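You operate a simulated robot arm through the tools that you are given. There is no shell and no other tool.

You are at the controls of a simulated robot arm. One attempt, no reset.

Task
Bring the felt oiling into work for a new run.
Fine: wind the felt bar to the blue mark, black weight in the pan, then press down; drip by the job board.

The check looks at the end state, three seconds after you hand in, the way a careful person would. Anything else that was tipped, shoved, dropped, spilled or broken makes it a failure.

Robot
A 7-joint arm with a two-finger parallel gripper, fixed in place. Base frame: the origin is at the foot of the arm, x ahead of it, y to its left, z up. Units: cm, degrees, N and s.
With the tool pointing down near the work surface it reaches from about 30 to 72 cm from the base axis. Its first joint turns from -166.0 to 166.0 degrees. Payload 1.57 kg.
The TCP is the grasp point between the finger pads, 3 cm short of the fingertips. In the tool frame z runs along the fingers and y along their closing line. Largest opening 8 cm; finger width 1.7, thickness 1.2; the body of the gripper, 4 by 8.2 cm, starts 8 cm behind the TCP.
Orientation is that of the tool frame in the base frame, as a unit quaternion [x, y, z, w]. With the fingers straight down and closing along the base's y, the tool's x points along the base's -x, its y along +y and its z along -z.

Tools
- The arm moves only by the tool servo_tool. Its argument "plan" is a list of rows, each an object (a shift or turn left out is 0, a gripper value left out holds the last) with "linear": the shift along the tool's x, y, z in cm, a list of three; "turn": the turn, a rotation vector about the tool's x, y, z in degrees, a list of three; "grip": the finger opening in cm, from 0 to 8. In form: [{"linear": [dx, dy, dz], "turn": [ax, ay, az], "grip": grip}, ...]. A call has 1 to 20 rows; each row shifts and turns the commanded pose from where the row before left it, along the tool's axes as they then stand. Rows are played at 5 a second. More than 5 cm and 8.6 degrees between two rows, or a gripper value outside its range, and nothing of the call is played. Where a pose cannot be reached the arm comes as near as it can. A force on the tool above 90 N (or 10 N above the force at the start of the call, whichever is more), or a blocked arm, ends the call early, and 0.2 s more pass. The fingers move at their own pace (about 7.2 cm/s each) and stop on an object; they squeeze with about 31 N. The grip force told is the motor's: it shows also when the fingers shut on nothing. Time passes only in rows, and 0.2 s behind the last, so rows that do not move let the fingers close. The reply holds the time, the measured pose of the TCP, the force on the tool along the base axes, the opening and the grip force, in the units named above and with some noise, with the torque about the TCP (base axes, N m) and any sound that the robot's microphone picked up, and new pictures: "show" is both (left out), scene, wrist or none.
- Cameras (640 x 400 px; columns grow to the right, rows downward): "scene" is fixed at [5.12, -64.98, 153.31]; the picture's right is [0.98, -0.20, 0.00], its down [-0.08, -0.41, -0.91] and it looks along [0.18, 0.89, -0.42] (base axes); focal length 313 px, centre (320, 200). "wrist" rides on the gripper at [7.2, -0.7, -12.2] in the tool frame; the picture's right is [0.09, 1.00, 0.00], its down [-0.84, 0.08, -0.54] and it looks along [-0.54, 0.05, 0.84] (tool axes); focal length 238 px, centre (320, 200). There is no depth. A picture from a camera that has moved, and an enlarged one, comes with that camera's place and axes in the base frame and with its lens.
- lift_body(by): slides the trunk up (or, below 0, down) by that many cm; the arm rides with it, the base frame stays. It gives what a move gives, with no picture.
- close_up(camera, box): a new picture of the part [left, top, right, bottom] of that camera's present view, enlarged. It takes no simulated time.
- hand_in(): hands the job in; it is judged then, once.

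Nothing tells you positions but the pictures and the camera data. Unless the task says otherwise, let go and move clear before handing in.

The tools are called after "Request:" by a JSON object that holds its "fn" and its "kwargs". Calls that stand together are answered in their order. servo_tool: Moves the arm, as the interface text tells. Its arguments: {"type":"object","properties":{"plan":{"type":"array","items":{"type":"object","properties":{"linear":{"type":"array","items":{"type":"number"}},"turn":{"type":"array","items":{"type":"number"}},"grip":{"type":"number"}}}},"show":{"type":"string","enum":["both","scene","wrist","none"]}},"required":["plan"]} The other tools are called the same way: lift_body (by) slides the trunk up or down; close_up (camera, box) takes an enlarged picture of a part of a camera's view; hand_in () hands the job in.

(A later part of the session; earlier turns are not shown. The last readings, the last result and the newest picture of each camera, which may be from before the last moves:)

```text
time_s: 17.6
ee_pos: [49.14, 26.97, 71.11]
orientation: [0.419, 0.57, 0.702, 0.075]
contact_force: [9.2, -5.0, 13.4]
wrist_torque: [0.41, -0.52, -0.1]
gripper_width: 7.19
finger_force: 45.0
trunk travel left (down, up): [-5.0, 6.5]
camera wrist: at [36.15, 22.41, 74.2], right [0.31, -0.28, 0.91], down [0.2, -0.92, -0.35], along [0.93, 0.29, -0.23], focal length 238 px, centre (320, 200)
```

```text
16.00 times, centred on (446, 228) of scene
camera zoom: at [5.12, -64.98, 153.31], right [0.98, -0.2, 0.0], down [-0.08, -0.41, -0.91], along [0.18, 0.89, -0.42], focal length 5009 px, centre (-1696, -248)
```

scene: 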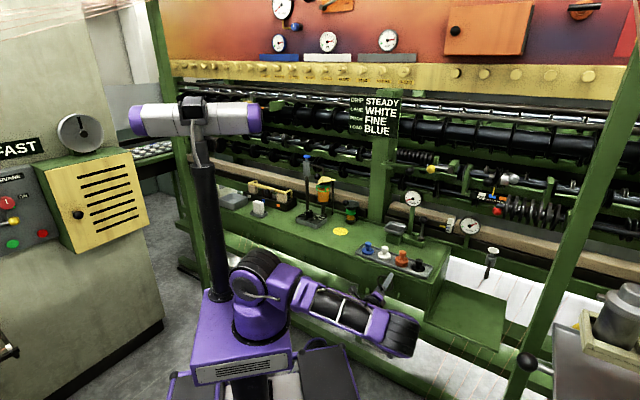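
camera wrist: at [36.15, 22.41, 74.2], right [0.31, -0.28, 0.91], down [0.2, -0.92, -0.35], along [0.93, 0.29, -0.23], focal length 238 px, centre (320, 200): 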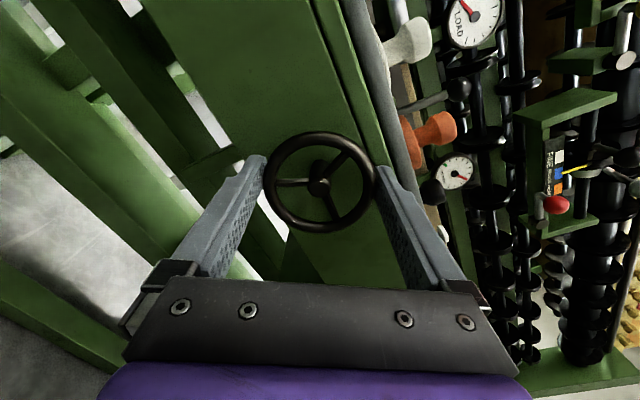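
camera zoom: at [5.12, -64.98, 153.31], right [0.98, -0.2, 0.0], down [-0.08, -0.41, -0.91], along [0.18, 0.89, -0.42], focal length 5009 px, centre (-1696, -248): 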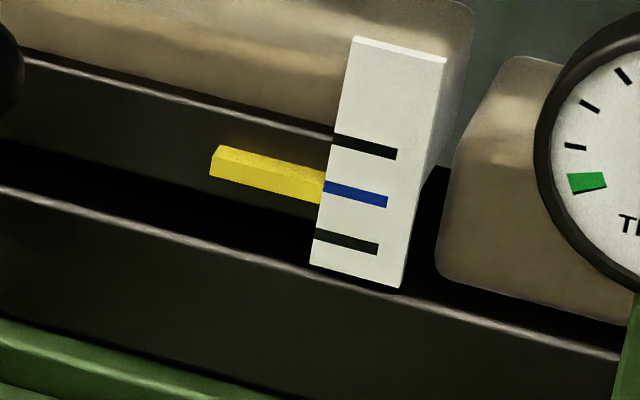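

Almost at blue now. I'll turn 14° more, then judge closely.

Request:
{"fn": "servo_tool", "kwargs": {"plan": [{"linear": [0, 0.08, 0]}, {"turn": [0, 0, 5]}, {"turn": [0, 0, 5]}, {"turn": [0, 0, 4]}, {}], "show": "none"}}

Request:
{"fn": "close_up", "kwargs": {"camera": "scene", "box": [440, 224, 452, 232]}}

```text
time_s: 18.8
ee_pos: [49.24, 26.91, 71.24]
orientation: [0.485, 0.516, 0.706, -0.011]
contact_force: [11.1, -2.6, 11.2]
wrist_torque: [0.56, -0.67, -0.37]
gripper_width: 7.22
finger_force: 45.3
trunk travel left (down, up): [-5.0, 6.5]
```

```text
16.00 times, centred on (446, 228) of scene
camera zoom: at [5.12, -64.98, 153.31], right [0.98, -0.2, 0.0], down [-0.08, -0.41, -0.91], along [0.18, 0.89, -0.42], focal length 5009 px, centre (-1696, -248)
```

zoom: 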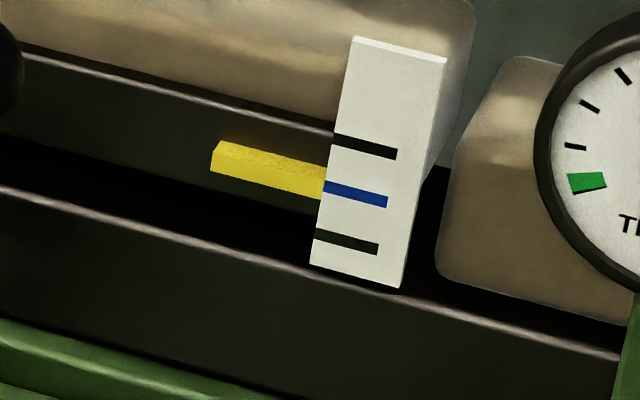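

Pointer centre is about 1 mm short of the blue mark. I'll add a final 11°.

Request:
{"fn": "servo_tool", "kwargs": {"plan": [{"turn": [0, 0, 5]}, {"turn": [0, 0, 6]}, {}], "show": "wrist"}}

Request:
{"fn": "close_up", "kwargs": {"camera": "scene", "box": [440, 224, 452, 232]}}

```text
time_s: 19.6
ee_pos: [49.3, 26.88, 71.33]
orientation: [0.532, 0.467, 0.702, -0.078]
contact_force: [9.7, -9.3, 14.3]
wrist_torque: [0.57, -0.66, -0.41]
gripper_width: 7.22
finger_force: 44.6
trunk travel left (down, up): [-5.0, 6.5]
camera wrist: at [37.6, 21.05, 76.78], right [0.56, -0.52, 0.64], down [0.03, -0.77, -0.64], along [0.82, 0.38, -0.42], focal length 238 px, centre (320, 200)
```

wrist: 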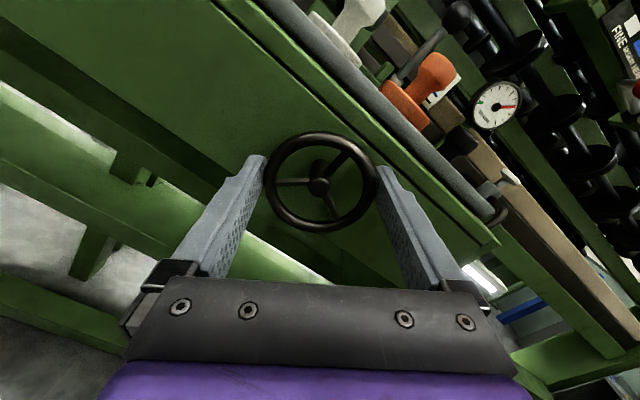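

```text
16.00 times, centred on (446, 228) of scene
camera zoom: at [5.12, -64.98, 153.31], right [0.98, -0.2, 0.0], down [-0.08, -0.41, -0.91], along [0.18, 0.89, -0.42], focal length 5009 px, centre (-1696, -248)
```

zoom: 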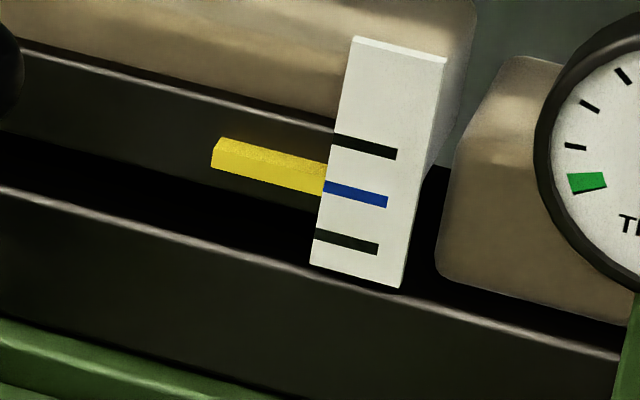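

The pointer centre lines up with the blue mark from here. I'll release and back straight out.

Request:
{"fn": "servo_tool", "kwargs": {"plan": [{"grip": 8}, {}, {"linear": [0, 0, -1.5]}, {"linear": [0, 0, -2]}, {"linear": [0, 0, -2]}, {}], "show": "both"}}

Request:
{"fn": "close_up", "kwargs": {"camera": "scene", "box": [440, 224, 452, 232]}}

```text
time_s: 21.0
ee_pos: [45.52, 22.8, 71.08]
orientation: [0.532, 0.468, 0.701, -0.079]
contact_force: [0.3, -0.9, 0.1]
wrist_torque: [0.05, -0.02, -0.03]
gripper_width: 7.99
finger_force: 0.1
trunk travel left (down, up): [-5.0, 6.5]
camera wrist: at [33.87, 17.04, 76.75], right [0.57, -0.51, 0.65], down [0.03, -0.77, -0.64], along [0.82, 0.39, -0.42], focal length 238 px, centre (320, 200)
```

scene: 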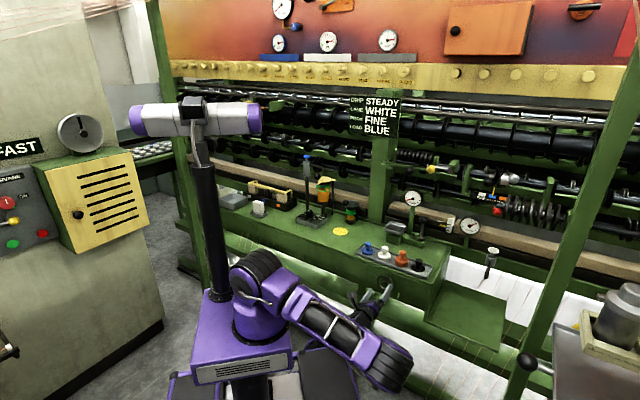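
wrist: 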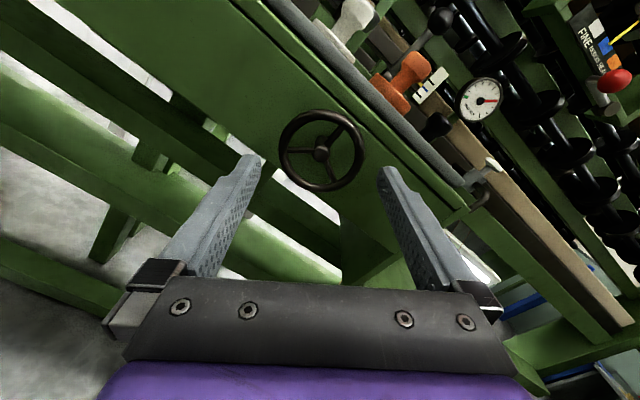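

```text
16.00 times, centred on (446, 228) of scene
camera zoom: at [5.12, -64.98, 153.31], right [0.98, -0.2, 0.0], down [-0.08, -0.41, -0.91], along [0.18, 0.89, -0.42], focal length 5009 px, centre (-1696, -248)
```

zoom: 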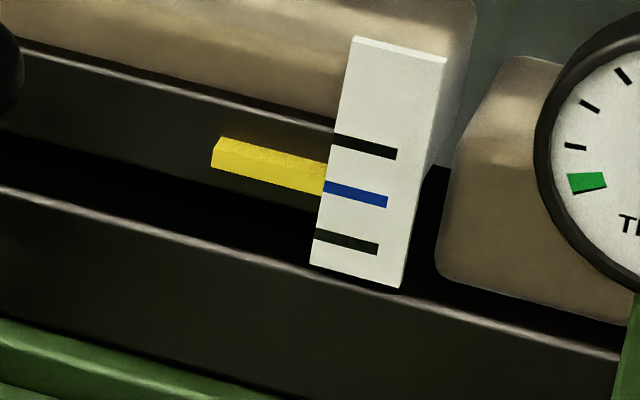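

The wheel and pointer stayed put. Now I'll unwind the wrist the same way it came.

Request:
{"fn": "servo_tool", "kwargs": {"plan": [{"turn": [0, 0, -8]}, {"turn": [0, 0, -8]}, {"turn": [0, 0, -8]}, {"turn": [0, 0, -8]}, {"turn": [0, 0, -8]}, {"turn": [0, 0, -8]}, {"turn": [0, 0, -8]}, {"turn": [0, 0, -8]}, {"turn": [0, 0, -8]}, {"turn": [0, 0, -8]}, {"turn": [0, 0, -8]}, {"turn": [0, 0, -8]}, {"turn": [0, 0, -8]}, {"turn": [0, 0, -8]}, {"turn": [0, 0, -8]}, {"turn": [0, 0, -8]}, {"turn": [0, 0, -8]}, {"turn": [0, 0, -8]}, {}], "show": "both"}}

```text
time_s: 25.0
ee_pos: [45.45, 22.89, 71.28]
orientation: [-0.281, 0.651, 0.29, 0.643]
contact_force: [-0.3, 0.0, 0.4]
wrist_torque: [0.02, 0.0, 0.0]
gripper_width: 7.98
finger_force: 0.1
trunk travel left (down, up): [-5.0, 6.5]
camera wrist: at [37.69, 13.55, 63.99], right [-0.74, 0.67, -0.08], down [-0.41, -0.36, 0.84], along [0.54, 0.65, 0.54], focal length 238 px, centre (320, 200)
```

scene: 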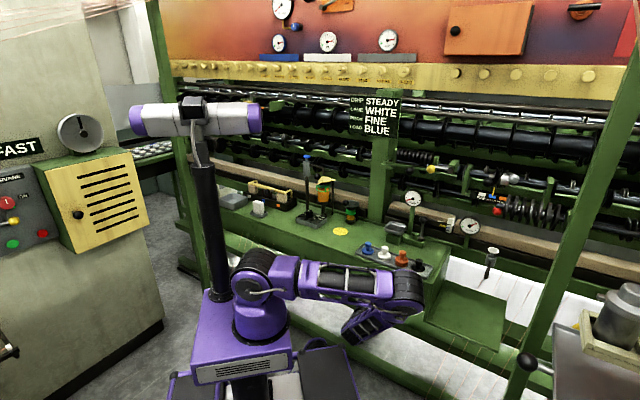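
wrist: 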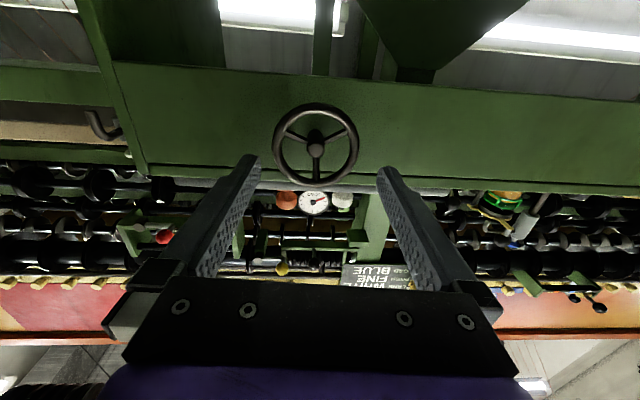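

Back to the starting roll; now pitching the fingers down again and rising clear.

Request:
{"fn": "servo_tool", "kwargs": {"plan": [{"linear": [0, 0, -1.3]}, {"turn": [0, 8, 0]}, {"turn": [0, 8, 0]}, {"turn": [0, 8, 0]}, {"turn": [0, 8, 0]}, {"turn": [0, 8, 0]}, {"turn": [0, 8, 0]}, {"turn": [0, 8, 0]}, {"turn": [0, 8, 0]}, {"turn": [0, 8, 0]}, {"turn": [0, 8, 0]}, {"turn": [0, 8, 0]}, {"turn": [0, 2, 0]}, {"linear": [0, 0, -4.6]}, {"linear": [0, 0, -4.6]}, {"linear": [0, 0, -4.6]}, {"linear": [0, 0, -4.6]}, {"linear": [0, 0, -4.6]}, {}], "show": "both"}}

```text
time_s: 29.0
ee_pos: [44.89, 21.66, 94.21]
orientation: [-0.404, 0.915, 0.008, -0.006]
contact_force: [0.4, 0.6, -0.2]
wrist_torque: [-0.02, 0.01, -0.04]
gripper_width: 8.0
finger_force: 0.0
trunk travel left (down, up): [-5.0, 6.5]
camera wrist: at [40.77, 15.89, 106.41], right [-0.8, 0.6, 0.02], down [0.51, 0.67, 0.54], along [0.31, 0.44, -0.84], focal length 238 px, centre (320, 200)
```

scene: 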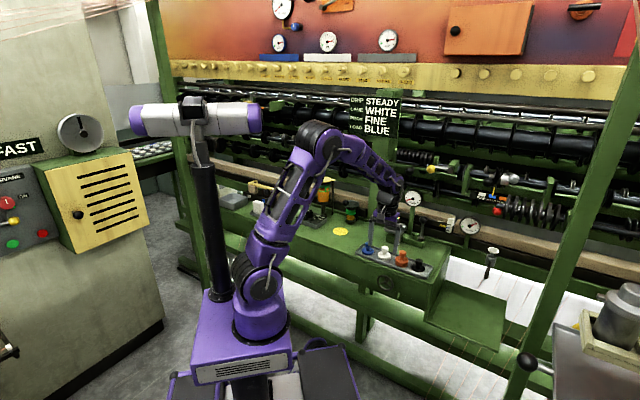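
wrist: 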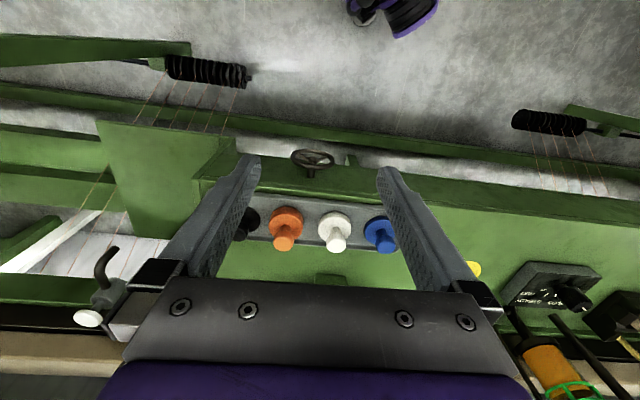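

The wheel is clear and the arm is up. Next is the black weight; I'll look at its shape and the pan and lever.

Request:
{"fn": "close_up", "kwargs": {"camera": "scene", "box": [395, 245, 435, 275]}}

Request:
{"fn": "close_up", "kwargs": {"camera": "scene", "box": [355, 205, 435, 280]}}

Request:
{"fn": "close_up", "kwargs": {"camera": "wrist", "box": [220, 180, 420, 300]}}

```text
13.33 times, centred on (415, 260) of scene
camera zoom: at [5.12, -64.98, 153.31], right [0.98, -0.2, 0.0], down [-0.08, -0.41, -0.91], along [0.18, 0.89, -0.42], focal length 4174 px, centre (-947, -600)
```

zoom: 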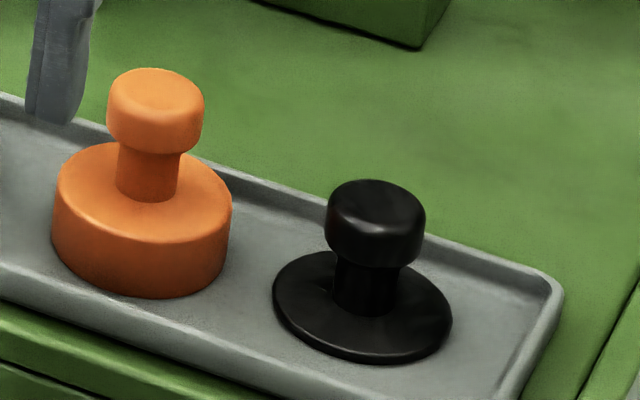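

```text
5.33 times, centred on (395, 242) of scene
camera zoom: at [5.12, -64.98, 153.31], right [0.98, -0.2, 0.0], down [-0.08, -0.41, -0.91], along [0.18, 0.89, -0.42], focal length 1670 px, centre (-80, -27)
```

zoom: 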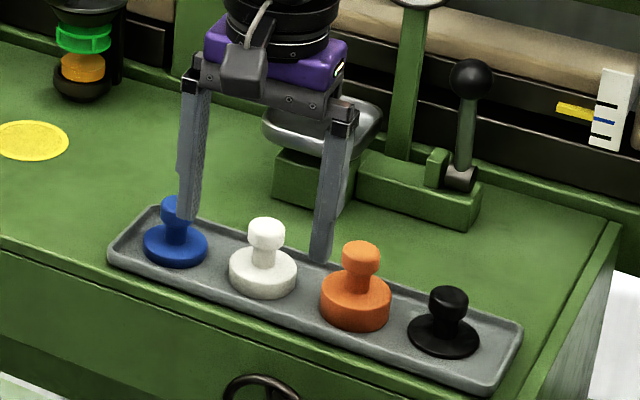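

```text
3.20 times, centred on (320, 240) of wrist
camera zoom: at [40.77, 15.89, 106.41], right [-0.8, 0.6, 0.02], down [0.51, 0.67, 0.54], along [0.31, 0.44, -0.84], focal length 763 px, centre (320, 72)
```

zoom: 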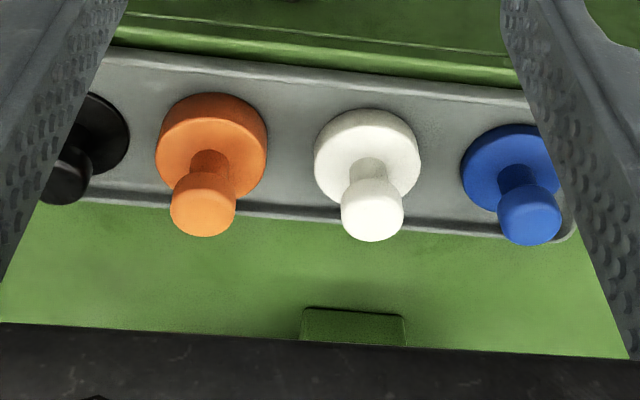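

The black weight is a thin disc with a mushroom knob about 3 cm wide, at roughly (63.4, 26.7), knob centre z≈79.7. The pan is beyond straight-down reach, so I'll tilt the fingers 30° outward now and keep that tilt for both the pick and the placement.

Request:
{"fn": "servo_tool", "kwargs": {"plan": [{"turn": [0, -7.5, 0], "grip": 5}, {"turn": [0, -7.5, 0]}, {"turn": [0, -7.5, 0]}, {"turn": [0, -7.5, 0]}, {"linear": [-2.17, -2.06, 2.3]}, {"linear": [-2.17, -2.06, 2.3]}, {"linear": [-2.17, -2.06, 2.3]}, {"linear": [-2.17, -2.06, 2.3]}, {"linear": [-2.17, -2.06, 2.3]}, {}]}}

Request:
{"fn": "close_up", "kwargs": {"camera": "wrist", "box": [200, 100, 440, 280]}}

Request:
{"fn": "close_up", "kwargs": {"camera": "scene", "box": [375, 205, 455, 280]}}

```text
time_s: 31.2
ee_pos: [62.65, 26.1, 89.26]
orientation: [-0.388, 0.885, 0.112, 0.23]
contact_force: [0.3, 0.4, 0.5]
wrist_torque: [-0.01, 0.0, 0.04]
gripper_width: 5.0
finger_force: 0.0
trunk travel left (down, up): [-5.0, 6.5]
camera wrist: at [54.98, 16.54, 96.3], right [-0.79, 0.61, -0.03], down [0.26, 0.38, 0.89], along [0.55, 0.69, -0.46], focal length 238 px, centre (320, 200)
```

scene: 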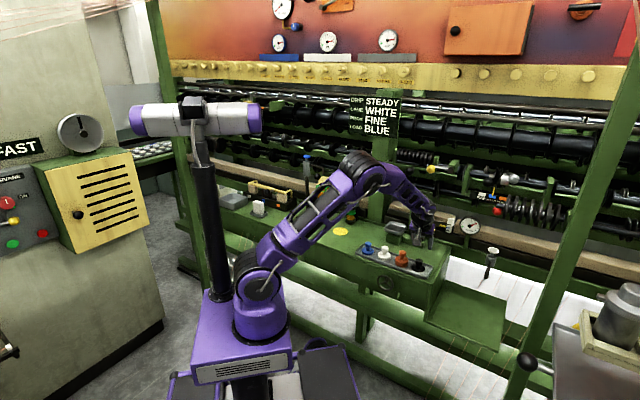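
wrist: 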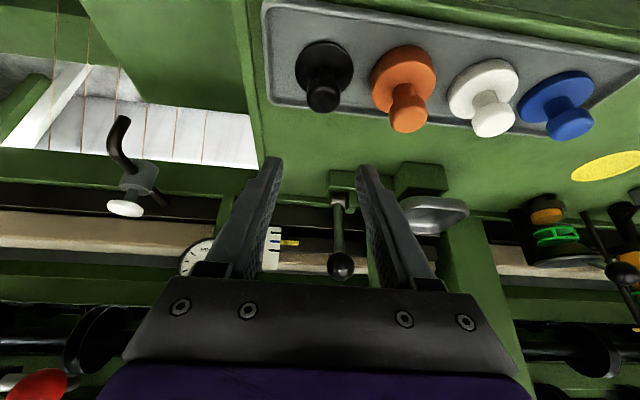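

```text
2.22 times, centred on (320, 190) of wrist
camera zoom: at [54.98, 16.54, 96.3], right [-0.79, 0.61, -0.03], down [0.26, 0.38, 0.89], along [0.55, 0.69, -0.46], focal length 530 px, centre (320, 222)
```

zoom: 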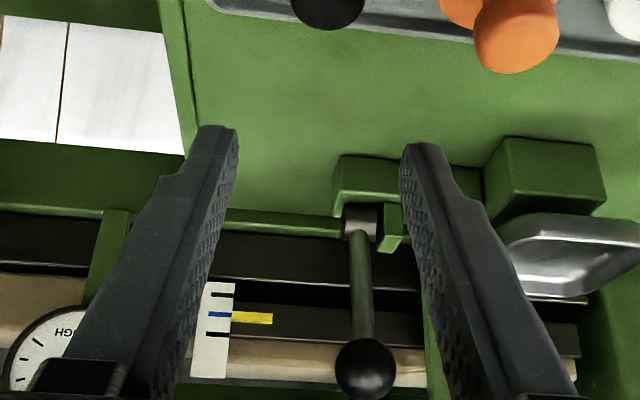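

```text
5.33 times, centred on (415, 242) of scene
camera zoom: at [5.12, -64.98, 153.31], right [0.98, -0.2, 0.0], down [-0.08, -0.41, -0.91], along [0.18, 0.89, -0.42], focal length 1670 px, centre (-187, -27)
```

zoom: 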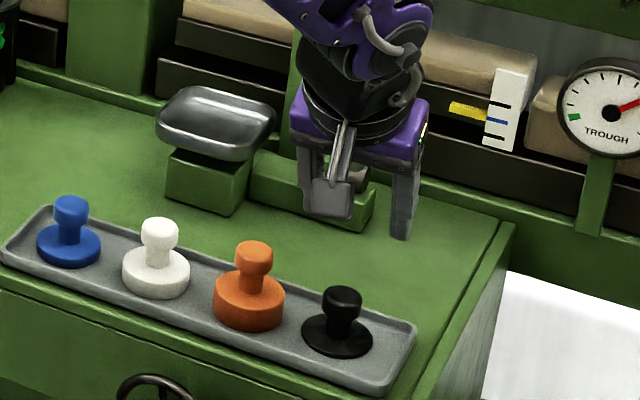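

The weight is straight below the fingers. From here the wrist camera also sees the mark scale, so I'll check the pointer from this angle.

Request:
{"fn": "close_up", "kwargs": {"camera": "wrist", "box": [260, 220, 310, 250]}}

Request:
{"fn": "close_up", "kwargs": {"camera": "wrist", "box": [260, 20, 440, 140]}}

Request:
{"fn": "close_up", "kwargs": {"camera": "wrist", "box": [310, 150, 480, 290]}}

```text
12.80 times, centred on (285, 235) of wrist
camera zoom: at [54.98, 16.54, 96.3], right [-0.79, 0.61, -0.03], down [0.26, 0.38, 0.89], along [0.55, 0.69, -0.46], focal length 3051 px, centre (768, -248)
```

zoom: 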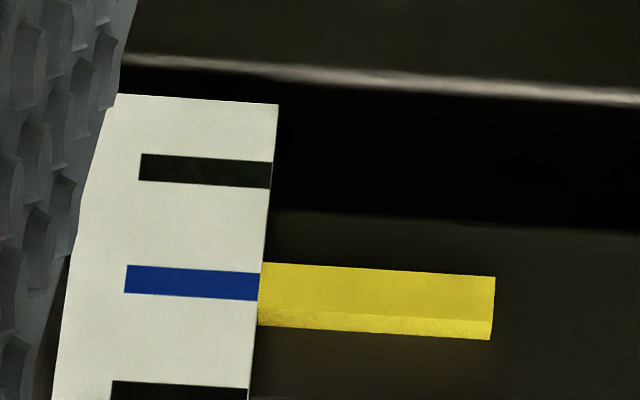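

```text
3.33 times, centred on (350, 80) of wrist
camera zoom: at [54.98, 16.54, 96.3], right [-0.79, 0.61, -0.03], down [0.26, 0.38, 0.89], along [0.55, 0.69, -0.46], focal length 794 px, centre (220, 600)
```

zoom: 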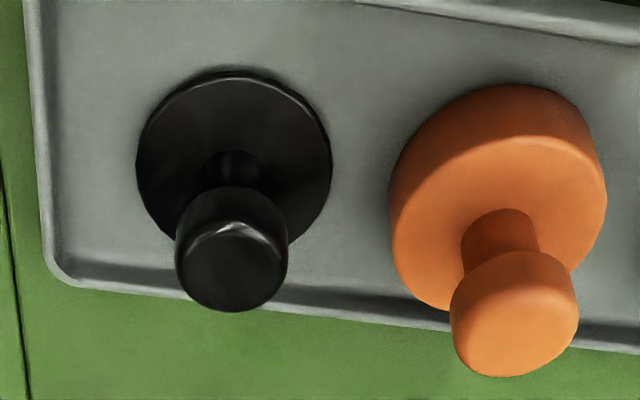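

```text
2.86 times, centred on (395, 220) of wrist
camera zoom: at [54.98, 16.54, 96.3], right [-0.79, 0.61, -0.03], down [0.26, 0.38, 0.89], along [0.55, 0.69, -0.46], focal length 681 px, centre (106, 143)
```

zoom: 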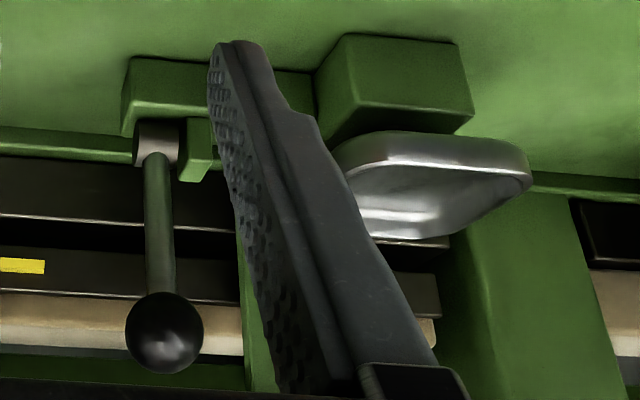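

The pointer is centred on the blue mark from this angle as well, so the winding is good. Knob centre comes out at (63.3, 26.7, 79.7); I'll descend most of the way with the fingers at 4.2 cm.

Request:
{"fn": "servo_tool", "kwargs": {"plan": [{"linear": [0.8, -0.06, 1.47], "grip": 4.2}, {"linear": [0.8, -0.06, 1.47]}, {"linear": [0.8, -0.05, 1.47]}, {}], "show": "wrist"}}

Request:
{"fn": "close_up", "kwargs": {"camera": "wrist", "box": [220, 80, 440, 240]}}

Request:
{"fn": "close_up", "kwargs": {"camera": "scene", "box": [390, 230, 450, 280]}}

```text
time_s: 32.2
ee_pos: [62.82, 26.07, 84.31]
orientation: [-0.389, 0.885, 0.112, 0.231]
contact_force: [1.5, -0.2, 0.0]
wrist_torque: [0.03, 0.02, -0.01]
gripper_width: 4.21
finger_force: 0.0
trunk travel left (down, up): [-5.0, 6.5]
camera wrist: at [55.14, 16.46, 91.26], right [-0.79, 0.61, -0.03], down [0.26, 0.38, 0.89], along [0.55, 0.69, -0.46], focal length 238 px, centre (320, 200)
```

wrist: 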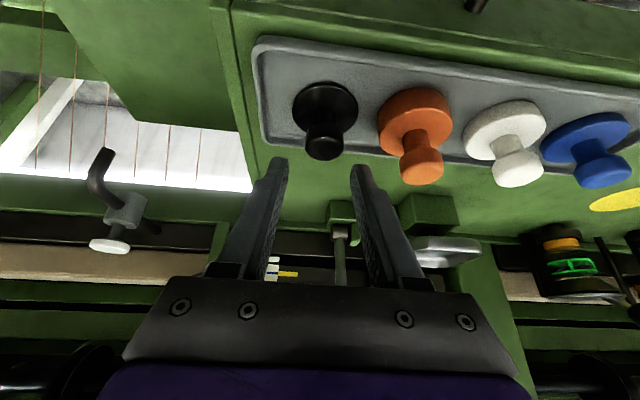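

```text
2.50 times, centred on (330, 160) of wrist
camera zoom: at [55.14, 16.46, 91.26], right [-0.79, 0.61, -0.03], down [0.26, 0.38, 0.89], along [0.55, 0.69, -0.46], focal length 596 px, centre (295, 300)
```

zoom: 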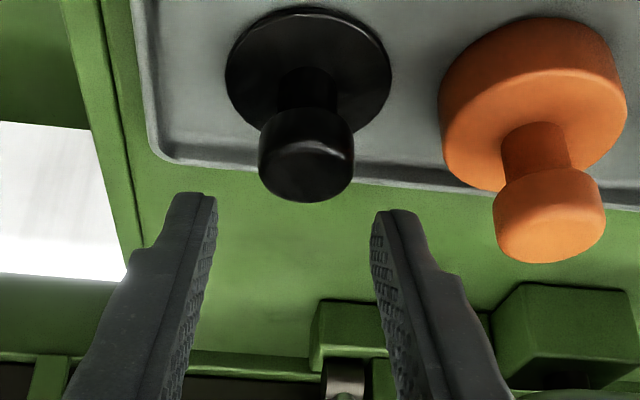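

```text
8.00 times, centred on (420, 255) of scene
camera zoom: at [5.12, -64.98, 153.31], right [0.98, -0.2, 0.0], down [-0.08, -0.41, -0.91], along [0.18, 0.89, -0.42], focal length 2504 px, centre (-480, -240)
```

zoom: 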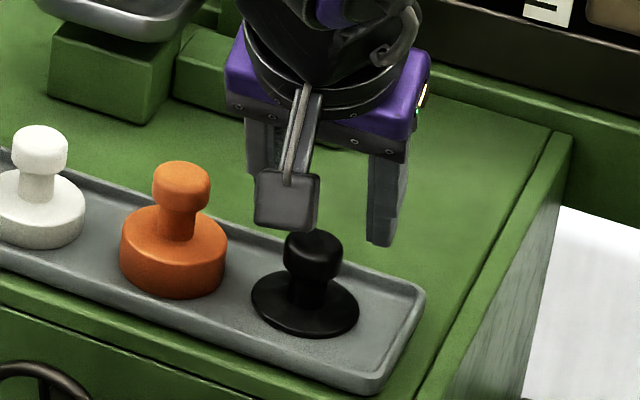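

The knob lines up nearly between the fingers, needing a 2 mm sideways shift. I'll finish the descent and close.

Request:
{"fn": "servo_tool", "kwargs": {"plan": [{"linear": [0.52, 0.2, 1.0]}, {"linear": [0.52, 0, 1.0]}, {"linear": [0.52, 0, 1.0]}, {}], "show": "wrist"}}

Request:
{"fn": "close_up", "kwargs": {"camera": "wrist", "box": [220, 100, 440, 260]}}

Request:
{"fn": "close_up", "kwargs": {"camera": "scene", "box": [390, 230, 450, 280]}}

```text
time_s: 33.2
ee_pos: [62.67, 26.44, 80.9]
orientation: [-0.389, 0.885, 0.112, 0.231]
contact_force: [-0.1, 0.7, -0.2]
wrist_torque: [-0.01, 0.0, -0.03]
gripper_width: 4.19
finger_force: 0.1
trunk travel left (down, up): [-5.0, 6.5]
camera wrist: at [55.09, 16.79, 87.93], right [-0.79, 0.61, -0.03], down [0.26, 0.38, 0.89], along [0.55, 0.69, -0.46], focal length 238 px, centre (320, 200)
```

wrist: 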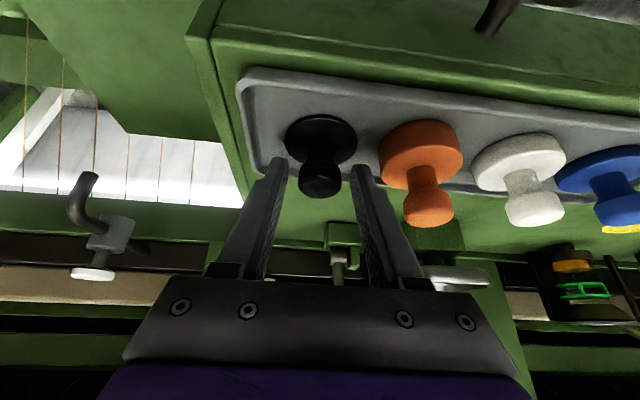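

```text
2.50 times, centred on (330, 180) of wrist
camera zoom: at [55.09, 16.79, 87.93], right [-0.79, 0.61, -0.03], down [0.26, 0.38, 0.89], along [0.55, 0.69, -0.46], focal length 596 px, centre (295, 250)
```

zoom: 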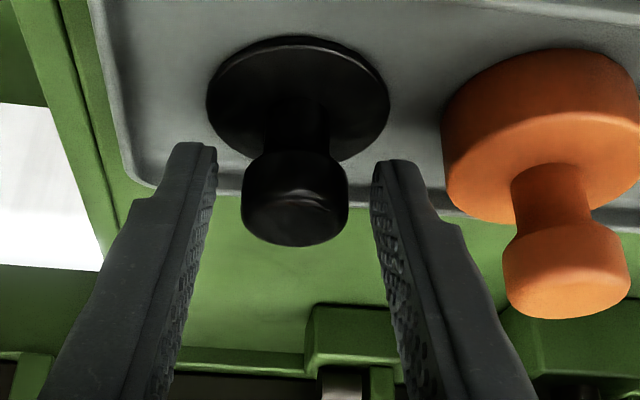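

```text
8.00 times, centred on (420, 255) of scene
camera zoom: at [5.12, -64.98, 153.31], right [0.98, -0.2, 0.0], down [-0.08, -0.41, -0.91], along [0.18, 0.89, -0.42], focal length 2504 px, centre (-480, -240)
```

zoom: 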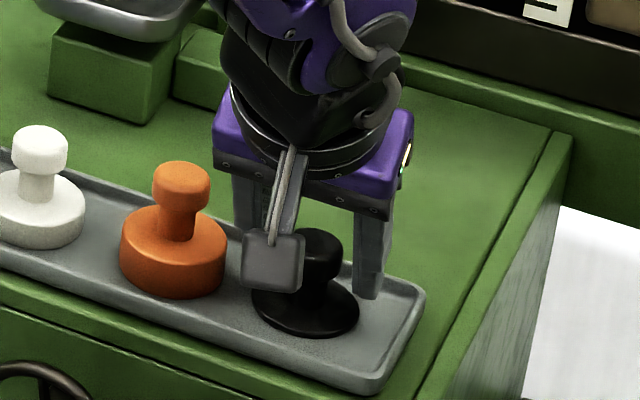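

The knob sits between the pads, as intended. Closing on it.

Request:
{"fn": "servo_tool", "kwargs": {"plan": [{"grip": 2}, {}, {}], "show": "wrist"}}

```text
time_s: 34.0
ee_pos: [62.72, 26.42, 80.97]
orientation: [-0.389, 0.885, 0.112, 0.231]
contact_force: [0.9, 0.1, 0.1]
wrist_torque: [-0.02, -0.06, 0.0]
gripper_width: 2.71
finger_force: 31.8
trunk travel left (down, up): [-5.0, 6.5]
camera wrist: at [55.09, 16.78, 87.94], right [-0.79, 0.61, -0.03], down [0.26, 0.38, 0.89], along [0.55, 0.69, -0.46], focal length 238 px, centre (320, 200)
```

wrist: 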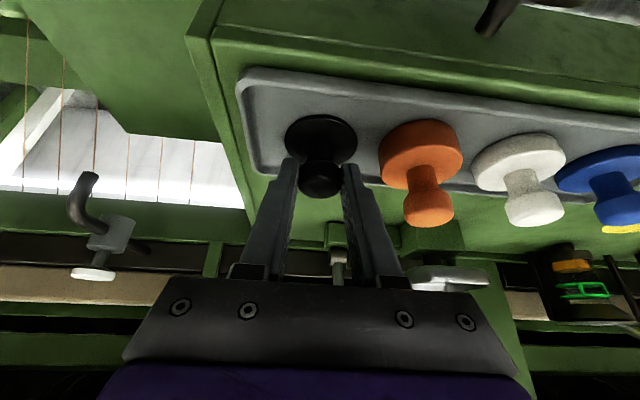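

Knob held at 2.7 cm. I'll lift it straight up 10 cm and carry it left, stopping short of the pan.

Request:
{"fn": "servo_tool", "kwargs": {"plan": [{"linear": [-0.62, 0.03, -1.09]}, {"linear": [-1.24, 0.05, -2.17]}, {"linear": [-1.24, 0.05, -2.17]}, {"linear": [-1.24, 0.05, -2.17]}, {"linear": [-0.62, 0.03, -1.09]}, {"linear": [-1.3, 2.76, 0.74]}, {"linear": [-1.39, 2.94, 0.79]}, {"linear": [-1.39, 2.94, 0.79]}, {"linear": [-1.39, 2.94, 0.79]}, {"linear": [-1.39, 2.94, 0.79]}, {}]}}

Request:
{"fn": "close_up", "kwargs": {"camera": "wrist", "box": [220, 80, 440, 240]}}

Request:
{"fn": "close_up", "kwargs": {"camera": "scene", "box": [360, 190, 440, 250]}}

```text
time_s: 36.4
ee_pos: [57.41, 42.04, 91.29]
orientation: [-0.388, 0.885, 0.111, 0.232]
contact_force: [-0.7, -1.0, -0.7]
wrist_torque: [0.05, -0.04, 0.01]
gripper_width: 2.0
finger_force: 0.1
trunk travel left (down, up): [-5.0, 6.5]
camera wrist: at [49.66, 32.39, 98.29], right [-0.79, 0.61, -0.03], down [0.26, 0.38, 0.89], along [0.55, 0.69, -0.46], focal length 238 px, centre (320, 200)
```

scene: 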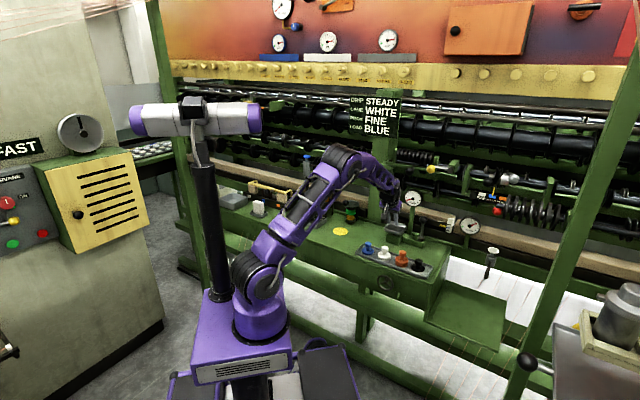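
wrist: 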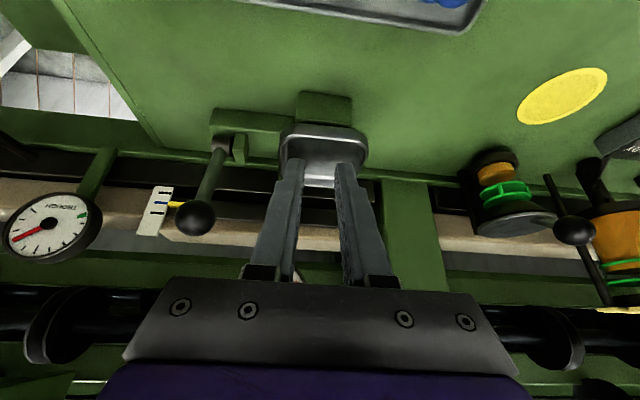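

```text
2.50 times, centred on (330, 160) of wrist
camera zoom: at [49.66, 32.39, 98.29], right [-0.79, 0.61, -0.03], down [0.26, 0.38, 0.89], along [0.55, 0.69, -0.46], focal length 596 px, centre (295, 300)
```

zoom: 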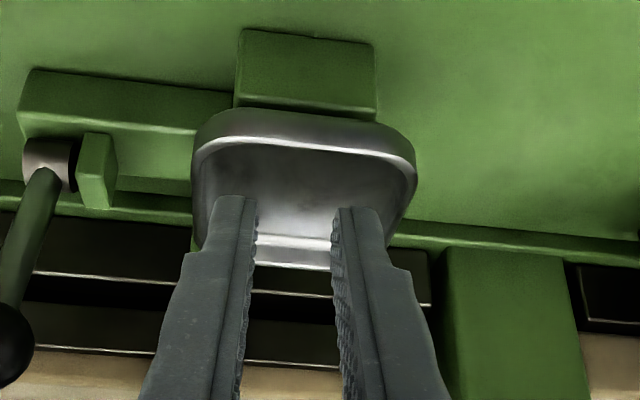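

```text
6.67 times, centred on (400, 220) of scene
camera zoom: at [5.12, -64.98, 153.31], right [0.98, -0.2, 0.0], down [-0.08, -0.41, -0.91], along [0.18, 0.89, -0.42], focal length 2087 px, centre (-213, 67)
```

zoom: 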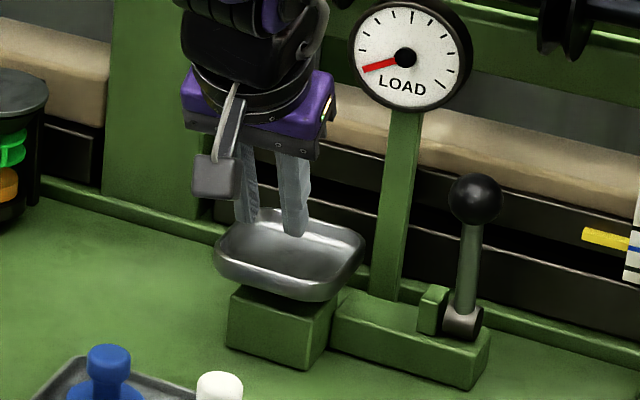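

The grip is empty — the weight slipped out. I need to find where it is.

Request:
{"fn": "close_up", "kwargs": {"camera": "scene", "box": [355, 235, 445, 295]}}

Request:
{"fn": "close_up", "kwargs": {"camera": "scene", "box": [395, 245, 435, 275]}}

```text
6.67 times, centred on (400, 265) of scene
camera zoom: at [5.12, -64.98, 153.31], right [0.98, -0.2, 0.0], down [-0.08, -0.41, -0.91], along [0.18, 0.89, -0.42], focal length 2087 px, centre (-213, -233)
```

zoom: 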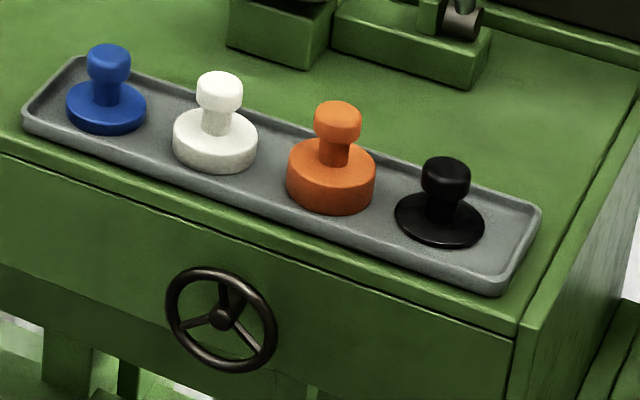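

```text
13.33 times, centred on (415, 260) of scene
camera zoom: at [5.12, -64.98, 153.31], right [0.98, -0.2, 0.0], down [-0.08, -0.41, -0.91], along [0.18, 0.89, -0.42], focal length 4174 px, centre (-947, -600)
```

zoom: 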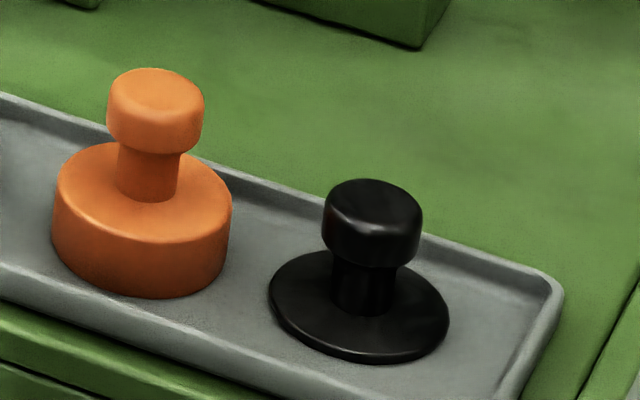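

The weight slipped out right at the start of the lift and is still standing upright in its place in the tray. I gripped it too near the fingertips: its apparent size puts the knob slightly lower and further, about (63.6, 27.2, 79.25). I'll go back above it and regrip deeper.

Request:
{"fn": "servo_tool", "kwargs": {"plan": [{"linear": [2.23, -3.68, 0.17], "grip": 4.4}, {"linear": [2.23, -3.68, 0.17]}, {"linear": [2.23, -3.68, 0.17]}, {"linear": [2.23, -3.68, 0.17]}, {}], "show": "wrist"}}

Request:
{"fn": "close_up", "kwargs": {"camera": "wrist", "box": [220, 80, 440, 240]}}

```text
time_s: 37.6
ee_pos: [63.15, 26.69, 85.96]
orientation: [-0.389, 0.885, 0.113, 0.23]
contact_force: [0.5, -0.1, -0.2]
wrist_torque: [0.0, 0.01, 0.02]
gripper_width: 4.4
finger_force: 0.0
trunk travel left (down, up): [-5.0, 6.5]
camera wrist: at [55.5, 17.11, 92.91], right [-0.79, 0.61, -0.03], down [0.26, 0.38, 0.89], along [0.55, 0.69, -0.46], focal length 238 px, centre (320, 200)
```

wrist: 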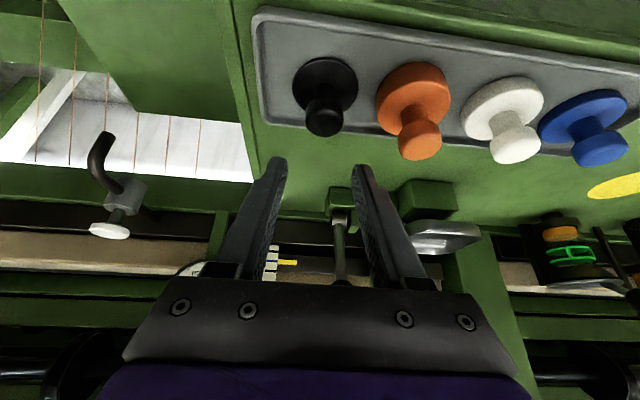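

```text
2.50 times, centred on (330, 160) of wrist
camera zoom: at [55.5, 17.11, 92.91], right [-0.79, 0.61, -0.03], down [0.26, 0.38, 0.89], along [0.55, 0.69, -0.46], focal length 596 px, centre (295, 300)
```

zoom: 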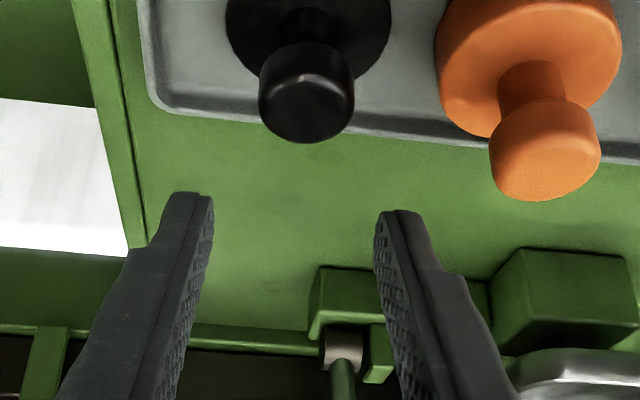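

The weight is unmoved and upright. I'll descend lower this time, toward the disc, watching the contact force before closing.

Request:
{"fn": "servo_tool", "kwargs": {"plan": [{"linear": [0.53, 0.02, 0.95]}, {"linear": [0.53, 0.02, 0.95]}, {"linear": [0.53, 0.02, 0.95]}, {"linear": [0.53, 0.02, 0.95]}, {"linear": [0.53, 0.02, 0.95]}, {}], "show": "wrist"}}

Request:
{"fn": "close_up", "kwargs": {"camera": "wrist", "box": [240, 110, 400, 230]}}

Request:
{"fn": "close_up", "kwargs": {"camera": "scene", "box": [395, 240, 445, 275]}}

```text
time_s: 39.0
ee_pos: [62.94, 26.99, 80.63]
orientation: [-0.388, 0.885, 0.111, 0.23]
contact_force: [-0.5, -0.4, -0.2]
wrist_torque: [0.0, -0.02, 0.01]
gripper_width: 4.37
finger_force: 0.1
trunk travel left (down, up): [-5.0, 6.5]
camera wrist: at [55.33, 17.25, 87.53], right [-0.79, 0.61, -0.03], down [0.26, 0.38, 0.89], along [0.55, 0.69, -0.46], focal length 238 px, centre (320, 200)
```

wrist: 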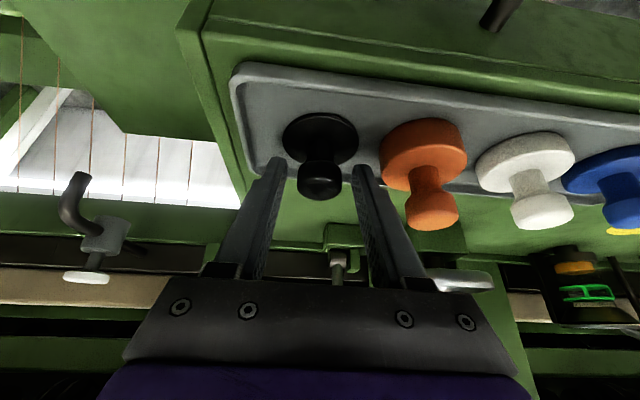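

```text
3.33 times, centred on (320, 170) of wrist
camera zoom: at [55.33, 17.25, 87.53], right [-0.79, 0.61, -0.03], down [0.26, 0.38, 0.89], along [0.55, 0.69, -0.46], focal length 794 px, centre (320, 300)
```

zoom: 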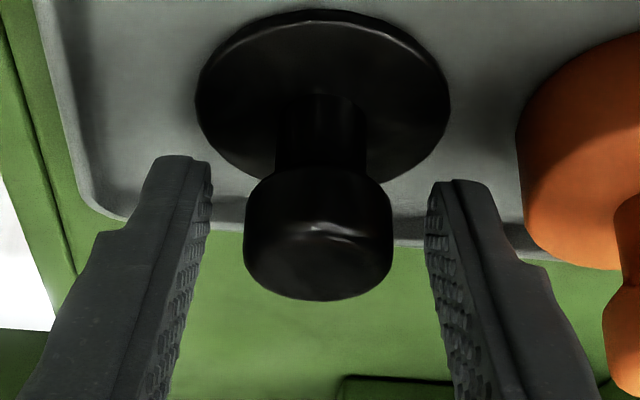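

```text
11.43 times, centred on (420, 258) of scene
camera zoom: at [5.12, -64.98, 153.31], right [0.98, -0.2, 0.0], down [-0.08, -0.41, -0.91], along [0.18, 0.89, -0.42], focal length 3578 px, centre (-823, -457)
```

zoom: 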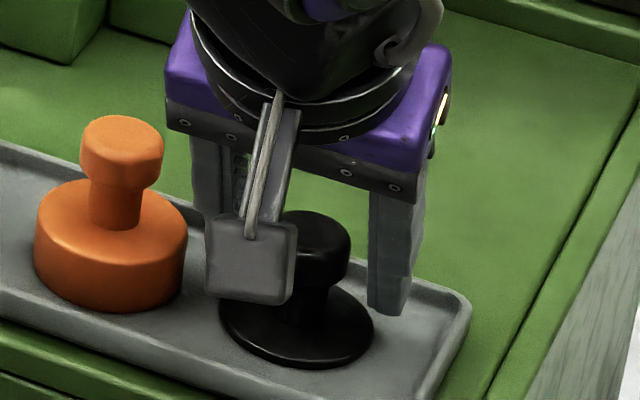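

The knob now sits about 1.3 cm ahead of the grasp point, deeper between the pads. I'll go 0.25 cm further, then close and test with a small lift.

Request:
{"fn": "servo_tool", "kwargs": {"plan": [{"linear": [0, -0.05, 0.25]}, {}, {"grip": 2}, {}, {}], "show": "wrist"}}

```text
time_s: 40.2
ee_pos: [63.08, 26.85, 80.28]
orientation: [-0.388, 0.885, 0.111, 0.232]
contact_force: [0.9, 0.9, 0.1]
wrist_torque: [-0.03, -0.05, 0.06]
gripper_width: 2.72
finger_force: 30.9
trunk travel left (down, up): [-5.0, 6.5]
camera wrist: at [55.46, 17.32, 87.35], right [-0.79, 0.61, -0.03], down [0.26, 0.38, 0.89], along [0.55, 0.69, -0.46], focal length 238 px, centre (320, 200)
```

wrist: 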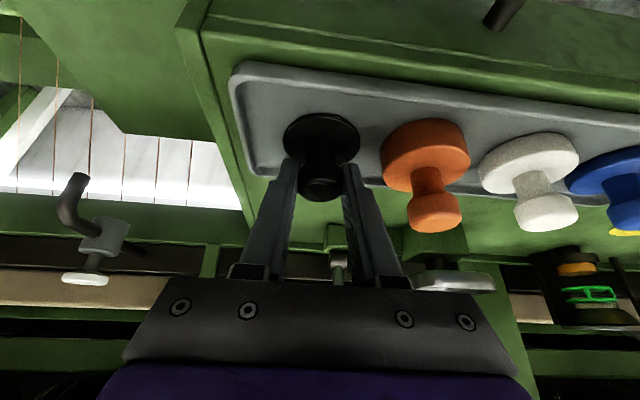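

Closed at 2.72 cm. Slow test lift of about 0.8 cm.

Request:
{"fn": "servo_tool", "kwargs": {"plan": [{"linear": [-0.1, 0, -0.17]}, {"linear": [-0.1, 0, -0.17]}, {"linear": [-0.1, 0, -0.17]}, {"linear": [-0.1, 0, -0.17]}, {}], "show": "wrist"}}

Request:
{"fn": "close_up", "kwargs": {"camera": "wrist", "box": [240, 110, 400, 230]}}

Request:
{"fn": "close_up", "kwargs": {"camera": "scene", "box": [395, 240, 445, 275]}}

```text
time_s: 41.4
ee_pos: [63.23, 26.86, 81.08]
orientation: [-0.389, 0.885, 0.112, 0.232]
contact_force: [0.1, -0.3, -2.6]
wrist_torque: [-0.02, -0.01, 0.02]
gripper_width: 2.71
finger_force: 30.6
trunk travel left (down, up): [-5.0, 6.5]
camera wrist: at [55.5, 17.3, 88.11], right [-0.79, 0.61, -0.03], down [0.26, 0.38, 0.89], along [0.55, 0.69, -0.46], focal length 238 px, centre (320, 200)
```

wrist: 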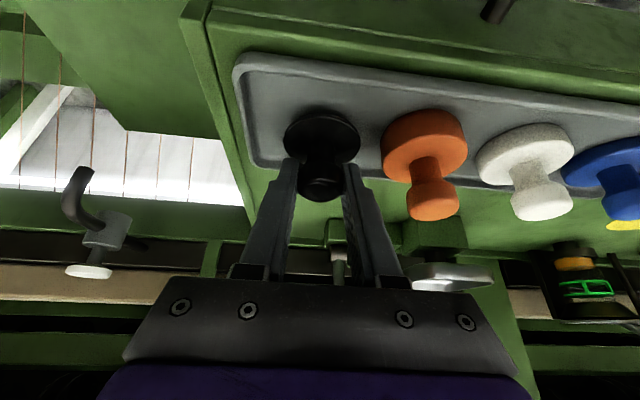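

```text
3.33 times, centred on (320, 170) of wrist
camera zoom: at [55.5, 17.3, 88.11], right [-0.79, 0.61, -0.03], down [0.26, 0.38, 0.89], along [0.55, 0.69, -0.46], focal length 794 px, centre (320, 300)
```

zoom: 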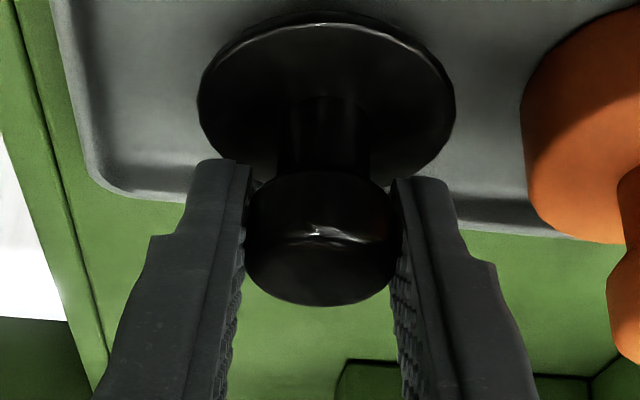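

```text
11.43 times, centred on (420, 258) of scene
camera zoom: at [5.12, -64.98, 153.31], right [0.98, -0.2, 0.0], down [-0.08, -0.41, -0.91], along [0.18, 0.89, -0.42], focal length 3578 px, centre (-823, -457)
```

zoom: 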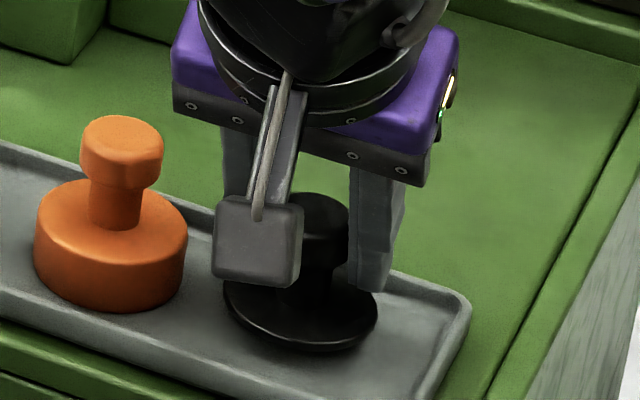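

The weight is hanging from the gripper now (2.6 N downward load). I'll lift gently another 11 cm.

Request:
{"fn": "servo_tool", "kwargs": {"plan": [{"linear": [-0.25, 0.01, -0.43]}, {"linear": [-0.4, 0.01, -0.7]}, {"linear": [-0.54, 0.02, -0.95]}, {"linear": [-0.54, 0.02, -0.95]}, {"linear": [-0.54, 0.02, -0.95]}, {"linear": [-0.54, 0.02, -0.95]}, {"linear": [-0.54, 0.02, -0.95]}, {"linear": [-0.54, 0.02, -0.95]}, {"linear": [-0.54, 0.02, -0.95]}, {"linear": [-0.54, 0.02, -0.95]}, {"linear": [-0.4, 0.01, -0.7]}, {"linear": [-0.2, 0.01, -0.35]}, {}], "show": "wrist"}}

```text
time_s: 44.2
ee_pos: [63.16, 26.81, 92.29]
orientation: [-0.389, 0.885, 0.112, 0.23]
contact_force: [0.3, -0.6, -1.9]
wrist_torque: [0.01, 0.02, -0.03]
gripper_width: 2.69
finger_force: 31.2
trunk travel left (down, up): [-5.0, 6.5]
camera wrist: at [55.47, 17.28, 99.35], right [-0.79, 0.61, -0.03], down [0.26, 0.38, 0.89], along [0.55, 0.69, -0.46], focal length 238 px, centre (320, 200)
```

wrist: 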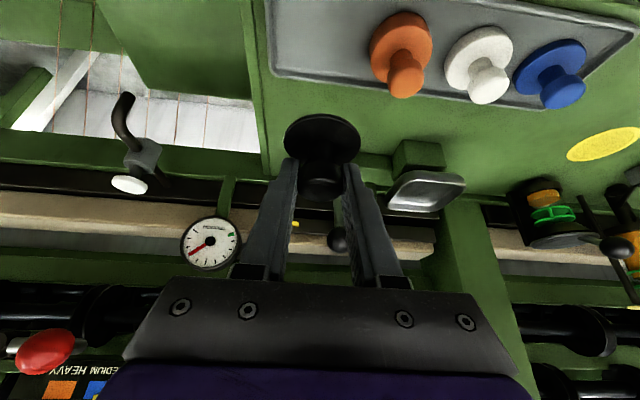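

The load is steady. I'll carry it left and partly forward, slowly, and re-measure the pan.

Request:
{"fn": "servo_tool", "kwargs": {"plan": [{"linear": [-0.2, 0.5, 0.1]}, {"linear": [-0.45, 1.2, 0.25]}, {"linear": [-0.5, 1.5, 0.28]}, {"linear": [-0.5, 1.5, 0.28]}, {"linear": [-0.5, 1.5, 0.28]}, {"linear": [-0.5, 1.5, 0.28]}, {"linear": [-0.5, 1.5, 0.28]}, {"linear": [-0.5, 1.5, 0.28]}, {"linear": [-0.5, 1.5, 0.28]}, {"linear": [-0.5, 1.5, 0.28]}, {"linear": [-0.4, 1.0, 0.22]}, {"linear": [-0.1, 0.4, 0.05]}, {}]}}

Request:
{"fn": "close_up", "kwargs": {"camera": "wrist", "box": [240, 80, 400, 240]}}

Request:
{"fn": "close_up", "kwargs": {"camera": "scene", "box": [360, 190, 440, 250]}}

```text
time_s: 47.0
ee_pos: [56.05, 41.36, 92.8]
orientation: [-0.389, 0.885, 0.112, 0.23]
contact_force: [-0.6, -0.2, -2.4]
wrist_torque: [0.0, 0.02, -0.01]
gripper_width: 2.7
finger_force: 31.4
trunk travel left (down, up): [-5.0, 6.5]
camera wrist: at [48.3, 31.81, 99.64], right [-0.79, 0.61, -0.03], down [0.26, 0.38, 0.89], along [0.55, 0.69, -0.46], focal length 238 px, centre (320, 200)
```

scene: 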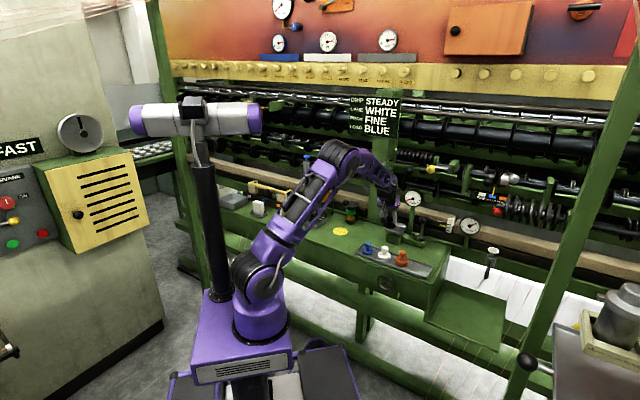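
wrist: 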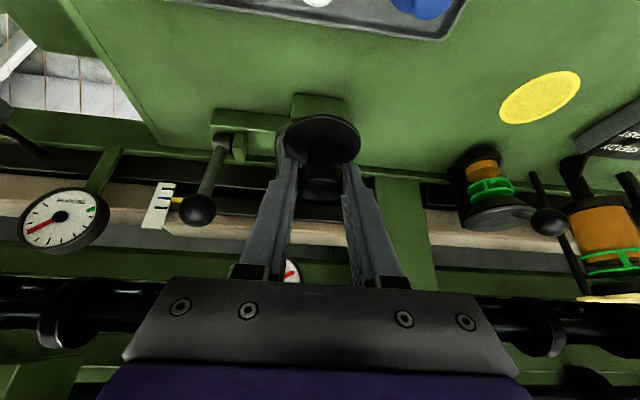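

```text
2.50 times, centred on (320, 160) of wrist
camera zoom: at [48.3, 31.81, 99.64], right [-0.79, 0.61, -0.03], down [0.26, 0.38, 0.89], along [0.55, 0.69, -0.46], focal length 596 px, centre (320, 300)
```

zoom: 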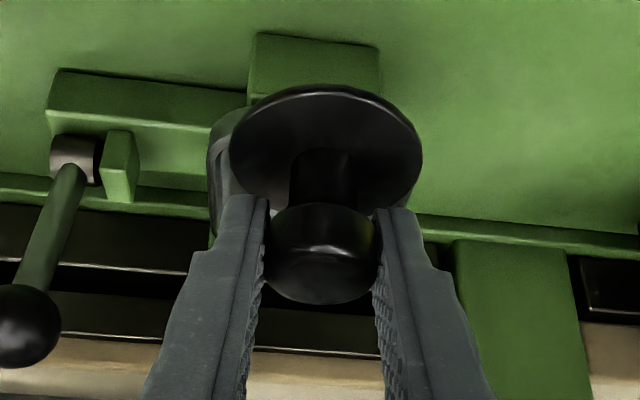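

```text
6.67 times, centred on (400, 220) of scene
camera zoom: at [5.12, -64.98, 153.31], right [0.98, -0.2, 0.0], down [-0.08, -0.41, -0.91], along [0.18, 0.89, -0.42], focal length 2087 px, centre (-213, 67)
```

zoom: 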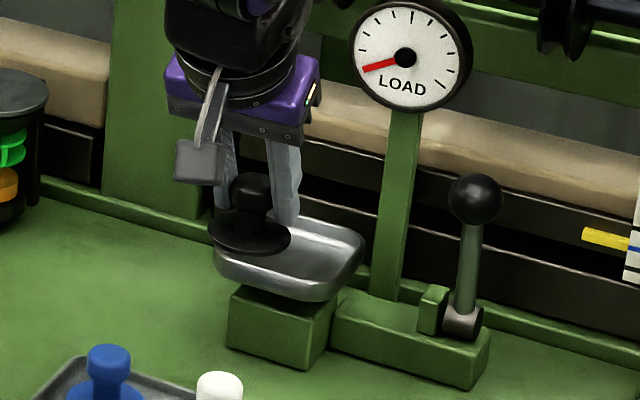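

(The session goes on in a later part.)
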